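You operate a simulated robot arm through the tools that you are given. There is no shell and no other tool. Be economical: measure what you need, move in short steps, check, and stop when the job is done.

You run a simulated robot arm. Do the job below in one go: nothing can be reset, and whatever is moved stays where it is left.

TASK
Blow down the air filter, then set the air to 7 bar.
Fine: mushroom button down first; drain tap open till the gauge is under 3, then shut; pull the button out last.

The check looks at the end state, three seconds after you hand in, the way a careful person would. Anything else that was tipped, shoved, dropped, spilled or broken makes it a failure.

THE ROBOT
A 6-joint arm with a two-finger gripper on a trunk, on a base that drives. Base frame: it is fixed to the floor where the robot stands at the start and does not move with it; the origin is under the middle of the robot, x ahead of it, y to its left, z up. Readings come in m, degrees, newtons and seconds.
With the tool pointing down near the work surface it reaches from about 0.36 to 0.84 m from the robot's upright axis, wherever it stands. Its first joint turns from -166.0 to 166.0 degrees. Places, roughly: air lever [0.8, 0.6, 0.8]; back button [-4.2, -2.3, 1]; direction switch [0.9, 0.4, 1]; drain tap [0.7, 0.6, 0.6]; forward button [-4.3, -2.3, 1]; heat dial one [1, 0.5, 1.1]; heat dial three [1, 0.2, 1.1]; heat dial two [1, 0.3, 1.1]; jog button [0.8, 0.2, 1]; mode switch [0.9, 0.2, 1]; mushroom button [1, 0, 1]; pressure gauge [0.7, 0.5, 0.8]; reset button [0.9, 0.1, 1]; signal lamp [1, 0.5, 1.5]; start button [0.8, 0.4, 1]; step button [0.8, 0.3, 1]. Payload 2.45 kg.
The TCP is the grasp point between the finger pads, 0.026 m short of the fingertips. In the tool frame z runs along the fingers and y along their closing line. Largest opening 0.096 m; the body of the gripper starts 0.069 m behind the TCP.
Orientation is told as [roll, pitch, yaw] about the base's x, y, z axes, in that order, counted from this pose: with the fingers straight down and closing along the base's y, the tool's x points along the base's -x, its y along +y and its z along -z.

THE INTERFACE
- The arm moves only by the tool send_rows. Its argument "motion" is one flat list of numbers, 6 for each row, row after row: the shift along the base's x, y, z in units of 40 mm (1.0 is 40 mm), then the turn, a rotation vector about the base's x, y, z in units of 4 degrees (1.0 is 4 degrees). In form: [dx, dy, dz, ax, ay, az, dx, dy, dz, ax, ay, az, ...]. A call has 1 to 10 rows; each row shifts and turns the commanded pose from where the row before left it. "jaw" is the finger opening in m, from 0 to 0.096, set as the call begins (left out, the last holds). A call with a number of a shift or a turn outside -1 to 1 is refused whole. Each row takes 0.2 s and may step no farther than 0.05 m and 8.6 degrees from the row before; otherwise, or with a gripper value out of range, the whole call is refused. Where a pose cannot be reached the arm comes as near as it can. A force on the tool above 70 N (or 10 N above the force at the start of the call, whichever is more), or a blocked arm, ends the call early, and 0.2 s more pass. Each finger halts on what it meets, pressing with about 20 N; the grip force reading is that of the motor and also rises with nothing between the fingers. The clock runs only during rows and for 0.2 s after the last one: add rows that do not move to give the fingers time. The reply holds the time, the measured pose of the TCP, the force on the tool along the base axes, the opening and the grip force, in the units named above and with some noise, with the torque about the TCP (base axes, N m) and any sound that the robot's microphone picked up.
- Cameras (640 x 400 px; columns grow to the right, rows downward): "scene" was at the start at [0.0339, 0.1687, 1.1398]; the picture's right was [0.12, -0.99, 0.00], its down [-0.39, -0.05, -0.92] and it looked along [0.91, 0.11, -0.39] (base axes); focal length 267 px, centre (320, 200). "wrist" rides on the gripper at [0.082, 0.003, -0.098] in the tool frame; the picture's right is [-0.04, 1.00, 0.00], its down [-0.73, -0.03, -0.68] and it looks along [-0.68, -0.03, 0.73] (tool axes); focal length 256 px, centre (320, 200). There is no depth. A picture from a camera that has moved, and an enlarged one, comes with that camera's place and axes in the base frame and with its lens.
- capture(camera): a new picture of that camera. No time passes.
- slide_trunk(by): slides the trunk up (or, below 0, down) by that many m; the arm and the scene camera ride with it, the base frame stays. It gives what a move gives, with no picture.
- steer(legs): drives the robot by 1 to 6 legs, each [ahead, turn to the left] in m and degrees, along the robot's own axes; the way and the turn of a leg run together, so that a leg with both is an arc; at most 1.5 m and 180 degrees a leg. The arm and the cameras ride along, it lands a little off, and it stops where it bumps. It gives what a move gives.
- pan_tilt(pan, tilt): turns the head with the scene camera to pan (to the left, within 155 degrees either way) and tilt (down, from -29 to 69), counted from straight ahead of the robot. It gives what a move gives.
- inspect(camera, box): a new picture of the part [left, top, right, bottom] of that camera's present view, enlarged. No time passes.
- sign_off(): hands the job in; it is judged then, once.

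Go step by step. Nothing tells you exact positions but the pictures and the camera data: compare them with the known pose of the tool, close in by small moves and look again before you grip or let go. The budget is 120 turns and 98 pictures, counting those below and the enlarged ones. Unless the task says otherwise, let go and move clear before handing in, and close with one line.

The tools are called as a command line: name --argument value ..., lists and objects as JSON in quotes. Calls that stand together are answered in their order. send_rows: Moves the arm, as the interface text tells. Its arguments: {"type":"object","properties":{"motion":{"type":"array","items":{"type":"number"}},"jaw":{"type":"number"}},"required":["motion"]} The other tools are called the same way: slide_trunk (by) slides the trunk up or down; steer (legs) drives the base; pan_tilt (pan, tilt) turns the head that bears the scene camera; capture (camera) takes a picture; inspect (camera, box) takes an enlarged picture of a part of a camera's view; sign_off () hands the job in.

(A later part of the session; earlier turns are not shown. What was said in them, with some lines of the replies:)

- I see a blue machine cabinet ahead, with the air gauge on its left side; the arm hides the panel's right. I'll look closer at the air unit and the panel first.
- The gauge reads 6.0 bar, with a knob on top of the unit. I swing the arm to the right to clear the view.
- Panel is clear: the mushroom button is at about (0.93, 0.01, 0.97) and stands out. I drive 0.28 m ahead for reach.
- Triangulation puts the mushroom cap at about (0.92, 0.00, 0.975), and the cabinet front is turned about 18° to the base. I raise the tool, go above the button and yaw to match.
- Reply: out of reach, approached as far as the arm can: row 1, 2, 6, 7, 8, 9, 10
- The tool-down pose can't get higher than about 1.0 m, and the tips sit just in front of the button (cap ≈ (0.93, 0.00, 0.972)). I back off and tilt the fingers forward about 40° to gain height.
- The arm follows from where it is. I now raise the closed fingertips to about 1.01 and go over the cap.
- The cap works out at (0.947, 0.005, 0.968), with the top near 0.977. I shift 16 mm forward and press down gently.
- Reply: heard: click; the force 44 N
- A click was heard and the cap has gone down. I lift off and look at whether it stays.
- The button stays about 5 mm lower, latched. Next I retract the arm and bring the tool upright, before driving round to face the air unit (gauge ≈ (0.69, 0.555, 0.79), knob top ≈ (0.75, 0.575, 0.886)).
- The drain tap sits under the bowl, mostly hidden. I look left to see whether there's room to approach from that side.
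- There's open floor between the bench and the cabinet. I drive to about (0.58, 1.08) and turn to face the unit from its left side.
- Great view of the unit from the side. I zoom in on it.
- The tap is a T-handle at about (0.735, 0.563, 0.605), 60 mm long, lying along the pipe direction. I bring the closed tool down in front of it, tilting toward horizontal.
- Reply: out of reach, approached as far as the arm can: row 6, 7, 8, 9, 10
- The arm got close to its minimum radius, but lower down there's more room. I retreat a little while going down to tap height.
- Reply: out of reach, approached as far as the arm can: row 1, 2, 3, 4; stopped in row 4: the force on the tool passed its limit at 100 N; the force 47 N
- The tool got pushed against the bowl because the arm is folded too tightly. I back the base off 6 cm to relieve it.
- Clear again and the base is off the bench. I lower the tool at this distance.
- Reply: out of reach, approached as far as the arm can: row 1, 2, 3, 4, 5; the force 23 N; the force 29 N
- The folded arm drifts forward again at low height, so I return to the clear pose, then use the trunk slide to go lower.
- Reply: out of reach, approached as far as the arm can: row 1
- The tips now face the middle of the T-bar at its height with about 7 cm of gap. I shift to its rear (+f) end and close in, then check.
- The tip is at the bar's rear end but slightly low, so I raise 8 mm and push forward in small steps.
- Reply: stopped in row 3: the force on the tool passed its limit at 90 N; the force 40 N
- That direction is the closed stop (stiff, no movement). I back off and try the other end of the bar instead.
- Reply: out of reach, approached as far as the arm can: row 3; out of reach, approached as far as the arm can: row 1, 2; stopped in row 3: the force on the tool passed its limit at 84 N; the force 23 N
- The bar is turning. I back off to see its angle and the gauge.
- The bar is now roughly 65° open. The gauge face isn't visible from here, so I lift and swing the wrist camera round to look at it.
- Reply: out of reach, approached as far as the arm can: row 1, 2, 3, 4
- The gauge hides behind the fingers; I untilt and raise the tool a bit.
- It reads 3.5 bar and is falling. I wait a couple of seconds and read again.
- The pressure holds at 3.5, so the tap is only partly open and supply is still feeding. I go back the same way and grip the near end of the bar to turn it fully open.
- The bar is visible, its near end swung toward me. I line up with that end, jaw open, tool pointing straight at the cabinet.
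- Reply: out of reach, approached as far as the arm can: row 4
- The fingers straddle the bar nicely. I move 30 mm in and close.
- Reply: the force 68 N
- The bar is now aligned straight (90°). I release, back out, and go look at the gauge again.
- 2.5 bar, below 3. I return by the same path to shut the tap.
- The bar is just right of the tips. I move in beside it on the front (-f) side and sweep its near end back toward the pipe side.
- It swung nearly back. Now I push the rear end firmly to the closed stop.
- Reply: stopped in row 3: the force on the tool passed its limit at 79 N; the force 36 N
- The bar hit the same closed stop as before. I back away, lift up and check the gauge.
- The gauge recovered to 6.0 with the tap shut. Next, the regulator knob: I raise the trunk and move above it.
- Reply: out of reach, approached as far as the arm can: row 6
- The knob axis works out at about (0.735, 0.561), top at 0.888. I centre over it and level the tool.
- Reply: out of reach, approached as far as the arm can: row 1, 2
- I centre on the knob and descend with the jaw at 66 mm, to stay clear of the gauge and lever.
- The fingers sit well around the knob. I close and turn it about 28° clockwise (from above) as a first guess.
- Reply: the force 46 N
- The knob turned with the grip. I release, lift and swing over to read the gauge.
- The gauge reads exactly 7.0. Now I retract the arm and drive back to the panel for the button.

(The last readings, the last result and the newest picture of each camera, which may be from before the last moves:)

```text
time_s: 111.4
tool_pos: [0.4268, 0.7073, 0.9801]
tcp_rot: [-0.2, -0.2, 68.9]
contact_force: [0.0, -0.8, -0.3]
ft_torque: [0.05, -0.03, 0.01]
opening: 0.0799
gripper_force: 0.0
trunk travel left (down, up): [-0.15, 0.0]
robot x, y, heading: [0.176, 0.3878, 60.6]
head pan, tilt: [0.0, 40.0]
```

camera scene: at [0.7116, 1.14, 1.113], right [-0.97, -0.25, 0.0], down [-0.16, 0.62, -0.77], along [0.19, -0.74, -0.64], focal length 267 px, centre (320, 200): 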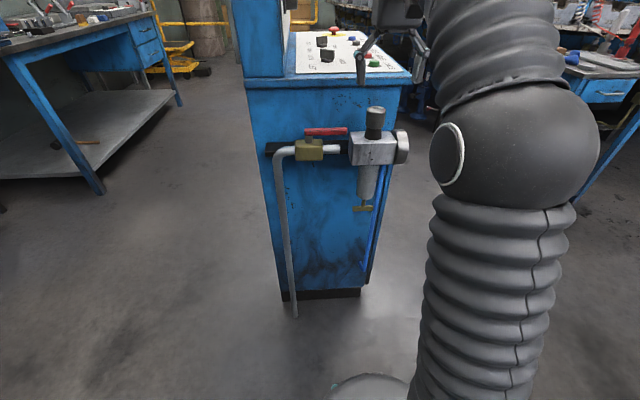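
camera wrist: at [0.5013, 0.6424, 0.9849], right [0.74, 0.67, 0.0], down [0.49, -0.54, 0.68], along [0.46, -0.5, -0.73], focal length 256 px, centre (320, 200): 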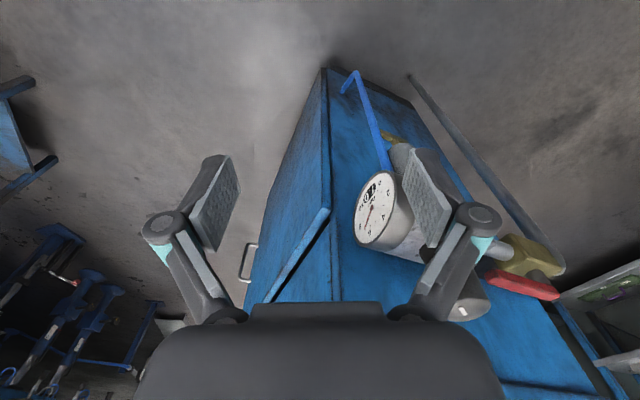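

steer --legs '[[0, 44], [-0.4, 0], [0, -100]]'

pan_tilt --pan 3 --tilt 23

capture --camera "scene"

capture --camera "wrist"

```text
time_s: 120.1
tool_pos: [0.6785, -0.0249, 0.9795]
tcp_rot: [0.0, -0.1, 13.1]
contact_force: [0.4, 0.4, -0.3]
ft_torque: [0.01, -0.02, 0.02]
opening: 0.0799
gripper_force: 0.1
trunk travel left (down, up): [-0.15, 0.0]
robot x, y, heading: [0.2687, 0.0081, 4.8]
head pan, tilt: [0.0, 40.0]
```

```text
time_s: 120.9
tool_pos: [0.6789, -0.0252, 0.9796]
tcp_rot: [-0.1, -0.1, 13.1]
contact_force: [-0.7, 0.1, 0.0]
ft_torque: [0.0, -0.06, 0.0]
opening: 0.0801
gripper_force: 0.1
trunk travel left (down, up): [-0.15, 0.0]
robot x, y, heading: [0.2698, 0.0089, 4.6]
head pan, tilt: [3.0, 23.0]
```

```text
27 pictures are left
camera scene: at [0.2901, 0.1702, 1.1395], right [0.14, -0.99, 0.0], down [-0.39, -0.05, -0.92], along [0.91, 0.13, -0.39], focal length 267 px, centre (320, 200)
```

scene: 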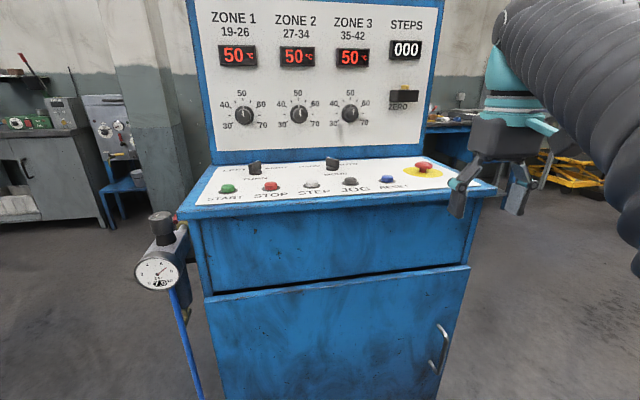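

```text
26 pictures are left
camera wrist: at [0.5982, -0.04, 1.0765], right [-0.19, 0.98, 0.0], down [0.72, 0.14, 0.68], along [0.67, 0.13, -0.73], focal length 256 px, centre (320, 200)
```

wrist: 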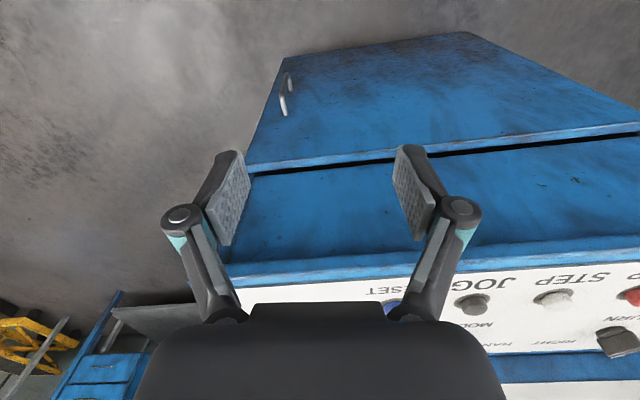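

In place. I tilt the fingers forward about 40° while raising to z ≈ 1.03.

send_rows --motion '[0, 0, 0, 0.316, -0.949, 0.6, 0, 0, 0, 0.316, -0.949, 0.6, 0, 0, 0.1, 0.316, -0.949, 0, 0, 0, 0.1, 0.316, -0.949, 0, 0, 0, 0.2, 0.316, -0.949, 0, 0.3, 0.1, 0.2, 0.316, -0.949, 0, 0.3, 0.1, 0.2, 0.316, -0.949, 0, 0.3, 0.1, 0.2, 0.316, -0.949, 0, 0.3, 0.1, 0.2, 0.316, -0.949, 0, 0.3, 0.1, 0.2, 0.316, -0.949, 0]' --jaw 0.07

send_rows --motion '[0.8, 0, 0, 0, 0, 0, 0.8, 0, 0, 0, 0, 0, 0.8, 0.1, 0, 0, 0, 0, 0.8, 0.1, 0, 0, 0, 0]'

capture --camera "wrist"

inspect --camera "scene" --box '[350, 110, 510, 210]'

```text
time_s: 123.1
tool_pos: [0.7379, -0.0047, 1.0368]
tcp_rot: [0.6, -40.2, 17.8]
contact_force: [-0.4, 0.2, 0.2]
ft_torque: [0.02, 0.0, -0.02]
opening: 0.0701
gripper_force: 0.1
trunk travel left (down, up): [-0.15, 0.0]
robot x, y, heading: [0.2688, 0.0039, 4.7]
head pan, tilt: [3.0, 23.0]
```

```text
time_s: 124.1
tool_pos: [0.8655, 0.0042, 1.0367]
tcp_rot: [0.6, -40.1, 17.8]
contact_force: [-1.9, -0.3, 1.5]
ft_torque: [-0.02, 0.0, 0.02]
opening: 0.0699
gripper_force: 0.0
trunk travel left (down, up): [-0.15, 0.0]
robot x, y, heading: [0.2695, 0.0092, 4.9]
head pan, tilt: [3.0, 23.0]
```

```text
25 pictures are left
camera wrist: at [0.7464, -0.033, 1.0581], right [-0.28, 0.96, 0.03], down [0.13, 0.0, 0.99], along [0.95, 0.28, -0.12], focal length 256 px, centre (320, 200)
```

wrist: 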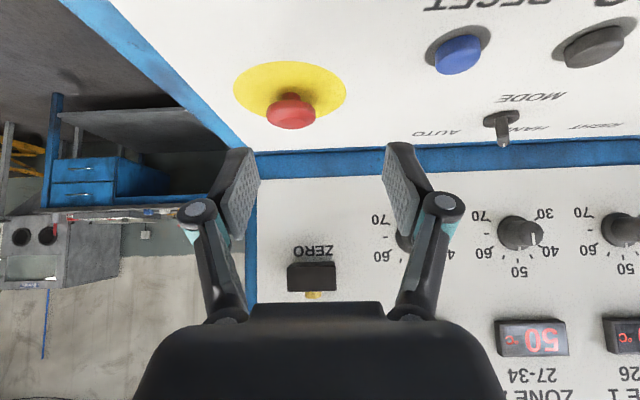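

```text
4.00 times, centred on (430, 160) of scene
camera zoom: at [0.2897, 0.1702, 1.1396], right [0.14, -0.99, 0.0], down [-0.39, -0.05, -0.92], along [0.91, 0.13, -0.39], focal length 1066 px, centre (-120, 360)
```

zoom: 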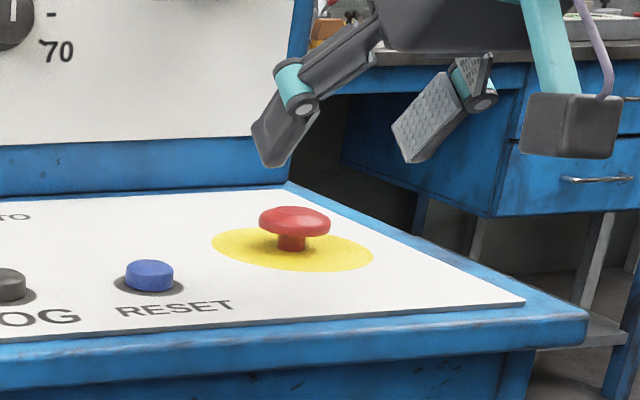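

The cap is now at about (0.952, 0.005, 0.96). I position the open fingers either side above it, then check.

send_rows --motion '[0.63, -0.02, 0, 0, 0, 0, 0.63, -0.02, 0, 0, 0, 0, 0.63, -0.02, 0, 0, 0, 0, 0, 0, -0.6, 0, 0, 0]'

capture --camera "wrist"

inspect --camera "scene" --box '[350, 110, 510, 210]'

```text
time_s: 125.1
tool_pos: [0.9427, 0.0002, 1.0103]
tcp_rot: [0.6, -40.0, 17.9]
contact_force: [-0.6, 0.0, -0.7]
ft_torque: [-0.01, 0.01, -0.02]
opening: 0.07
gripper_force: 0.0
trunk travel left (down, up): [-0.15, 0.0]
robot x, y, heading: [0.2684, 0.0063, 4.8]
head pan, tilt: [3.0, 23.0]
```

```text
23 pictures are left
camera wrist: at [0.8217, -0.0363, 1.0325], right [-0.28, 0.96, 0.03], down [0.13, 0.0, 0.99], along [0.95, 0.28, -0.12], focal length 256 px, centre (320, 200)
```

wrist: 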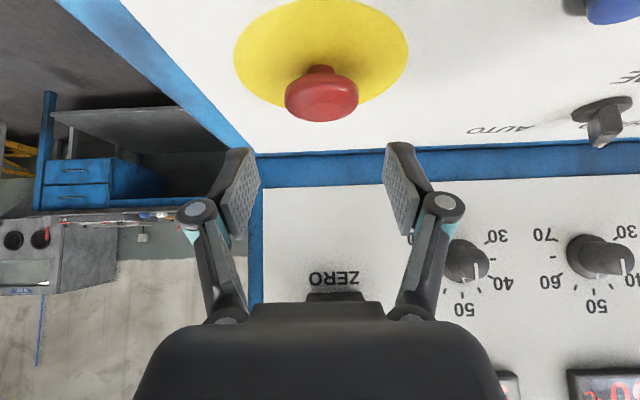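

```text
4.00 times, centred on (430, 160) of scene
camera zoom: at [0.2902, 0.1702, 1.1396], right [0.14, -0.99, 0.0], down [-0.39, -0.05, -0.92], along [0.91, 0.13, -0.39], focal length 1066 px, centre (-120, 360)
```

zoom: 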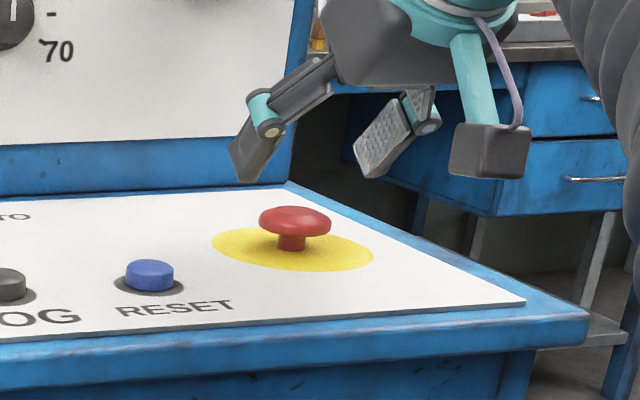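

Aligned laterally. I descend to grip height in small steps.

send_rows --motion '[-0.08, -0.02, -0.3, 0, 0, 0, 0, 0, -0.3, 0, 0, 0, 0, 0, -0.2, 0, 0, 0]'

capture --camera "wrist"

inspect --camera "scene" --box '[350, 110, 510, 210]'

```text
time_s: 125.9
tool_pos: [0.9397, 0.0003, 0.9782]
tcp_rot: [0.6, -40.1, 17.7]
contact_force: [0.0, -0.5, -0.1]
ft_torque: [-0.01, 0.01, 0.03]
opening: 0.0697
gripper_force: 0.0
trunk travel left (down, up): [-0.15, 0.0]
robot x, y, heading: [0.2713, 0.007, 4.9]
head pan, tilt: [3.0, 23.0]
```

```text
21 pictures are left
camera wrist: at [0.8191, -0.0356, 1.0004], right [-0.28, 0.96, 0.03], down [0.13, 0.0, 0.99], along [0.95, 0.28, -0.12], focal length 256 px, centre (320, 200)
```

wrist: 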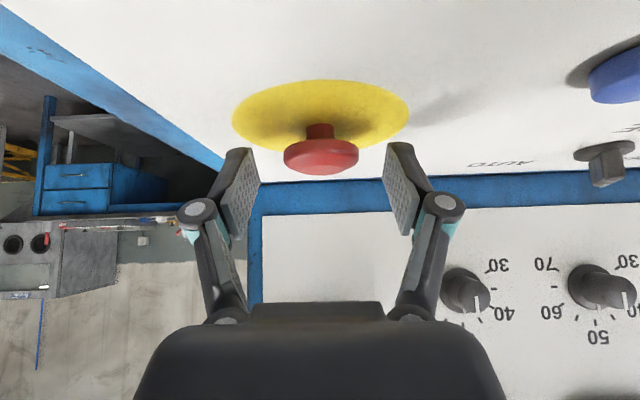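

```text
4.00 times, centred on (430, 160) of scene
camera zoom: at [0.2902, 0.1702, 1.1396], right [0.14, -0.99, 0.0], down [-0.39, -0.05, -0.92], along [0.91, 0.13, -0.39], focal length 1066 px, centre (-120, 360)
```

zoom: 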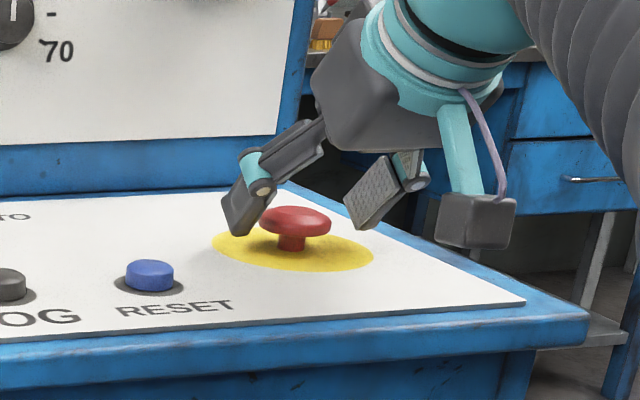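

The cap lies between the pads. I lower 4 mm, close, and check the grip.

send_rows --motion '[0, 0, -0.1, 0, 0, 0]'

send_rows --motion '[0, 0, 0, 0, 0, 0, 0, 0, 0, 0, 0, 0, 0, 0, 0, 0, 0, 0]' --jaw 0

inspect --camera "scene" --box '[350, 110, 510, 210]'

```text
time_s: 126.3
tool_pos: [0.9389, 0.0001, 0.9746]
tcp_rot: [0.6, -40.1, 17.8]
contact_force: [1.0, 0.7, -0.8]
ft_torque: [0.0, 0.01, 0.01]
opening: 0.0702
gripper_force: 0.1
trunk travel left (down, up): [-0.15, 0.0]
robot x, y, heading: [0.2691, 0.0034, 4.6]
head pan, tilt: [3.0, 23.0]
```

```text
time_s: 127.1
tool_pos: [0.9378, 0.0001, 0.9752]
tcp_rot: [0.6, -40.1, 17.8]
contact_force: [-6.8, 4.5, 0.6]
ft_torque: [0.1, 0.13, 0.15]
opening: 0.0408
gripper_force: 45.4
trunk travel left (down, up): [-0.15, 0.0]
robot x, y, heading: [0.2682, 0.0052, 4.8]
head pan, tilt: [3.0, 23.0]
```

```text
4.00 times, centred on (430, 160) of scene
camera zoom: at [0.2896, 0.1705, 1.1395], right [0.14, -0.99, 0.0], down [-0.39, -0.05, -0.92], along [0.91, 0.13, -0.39], focal length 1066 px, centre (-120, 360)
```

zoom: 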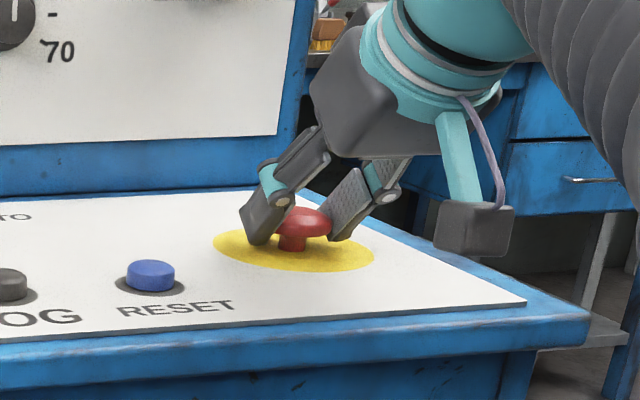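

The cap is gripped at 41 mm. I pull up in 4 mm steps.

send_rows --motion '[0, 0, 0.1, 0, 0, 0, 0, 0, 0.1, 0, 0, 0, 0, 0, 0.1, 0, 0, 0]'

inspect --camera "scene" --box '[350, 110, 510, 210]'

```text
time_s: 127.9
tool_pos: [0.9389, -0.0001, 0.9841]
tcp_rot: [0.9, -39.7, 17.8]
contact_force: [-13.8, 8.0, -24.4]
ft_torque: [0.06, 0.49, 0.29]
opening: 0.0403
gripper_force: 44.8
trunk travel left (down, up): [-0.15, 0.0]
robot x, y, heading: [0.2672, 0.0038, 5.1]
head pan, tilt: [3.0, 23.0]
heard: click
```

```text
4.00 times, centred on (430, 160) of scene
camera zoom: at [0.2903, 0.1709, 1.139], right [0.14, -0.99, 0.0], down [-0.39, -0.05, -0.92], along [0.91, 0.13, -0.39], focal length 1066 px, centre (-120, 360)
```

zoom: 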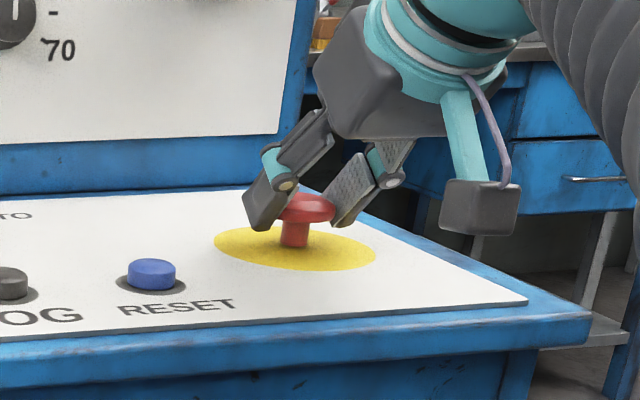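

A click was heard and the cap is up. I release and back away, then check everything.

send_rows --motion '[0, 0, 0, 0, 0, 0, 0, 0, 0, 0, 0, 0, 0, 0, 0.8, 0, 0, 0, 0, 0, 0.7, 0, 0, 0, -0.9, -0.3, 0, 0, 0, 0, -0.9, -0.3, 0, 0, 0, 0, -0.9, -0.3, 0, 0, 0, 0, -0.9, -0.3, 0, 0, 0, 0]' --jaw 0.075

capture --camera "scene"

inspect --camera "scene" --box '[350, 110, 510, 210]'

inspect --camera "scene" --box '[110, 200, 230, 330]'

```text
time_s: 129.7
tool_pos: [0.7926, -0.0478, 1.0469]
tcp_rot: [0.7, -40.1, 17.8]
contact_force: [1.1, 0.7, -0.5]
ft_torque: [0.05, 0.03, 0.03]
opening: 0.0749
gripper_force: 0.0
trunk travel left (down, up): [-0.15, 0.0]
robot x, y, heading: [0.2691, 0.0088, 4.9]
head pan, tilt: [3.0, 23.0]
```

```text
17 pictures are left
camera scene: at [0.2905, 0.1703, 1.1396], right [0.14, -0.99, 0.0], down [-0.39, -0.05, -0.92], along [0.91, 0.13, -0.39], focal length 267 px, centre (320, 200)
```

scene: 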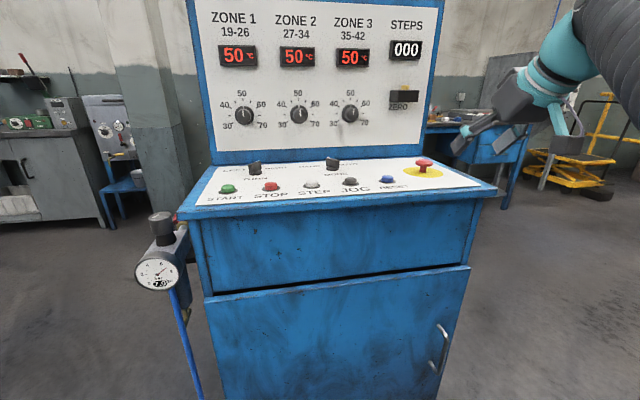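

```text
4.00 times, centred on (430, 160) of scene
camera zoom: at [0.2905, 0.1703, 1.1396], right [0.14, -0.99, 0.0], down [-0.39, -0.05, -0.92], along [0.91, 0.13, -0.39], focal length 1066 px, centre (-120, 360)
```

zoom: 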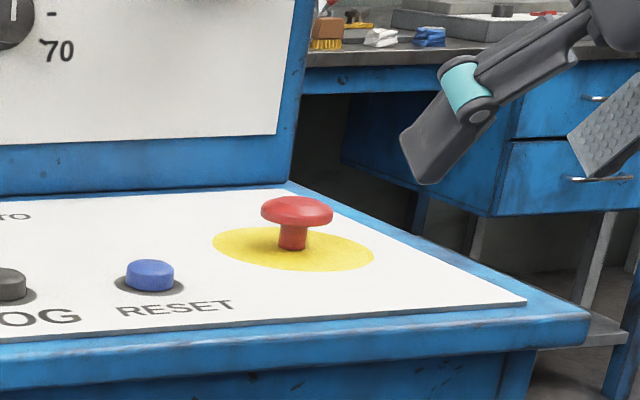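

```text
3.08 times, centred on (170, 265) of scene
camera zoom: at [0.2905, 0.1703, 1.1396], right [0.14, -0.99, 0.0], down [-0.39, -0.05, -0.92], along [0.91, 0.13, -0.39], focal length 820 px, centre (782, 0)
```

zoom: 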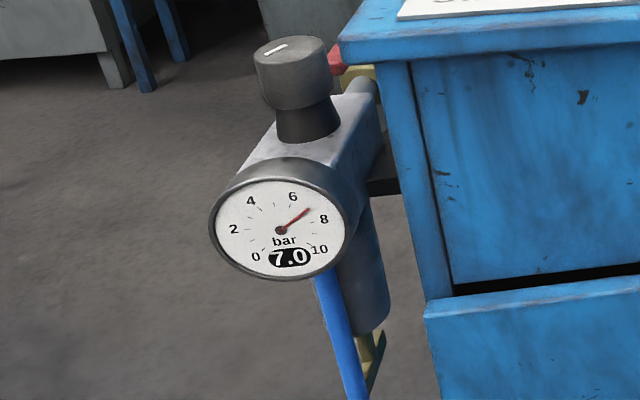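

The button is out, the tap is shut, the gauge holds at 7.0 bar and the arm is clear, so I hand in.

sign_off

```text
The job is handed in.
```

The filter is blown down and the air is set: the button went in first, the tap was opened until the gauge read 2.5 bar and then shut, the regulator now reads 7.0 bar, and the button was pulled out last. While I was lining up on the tap, the closed gripper bumped the filter bowl, with a peak of about 100 N; I saw no damage.
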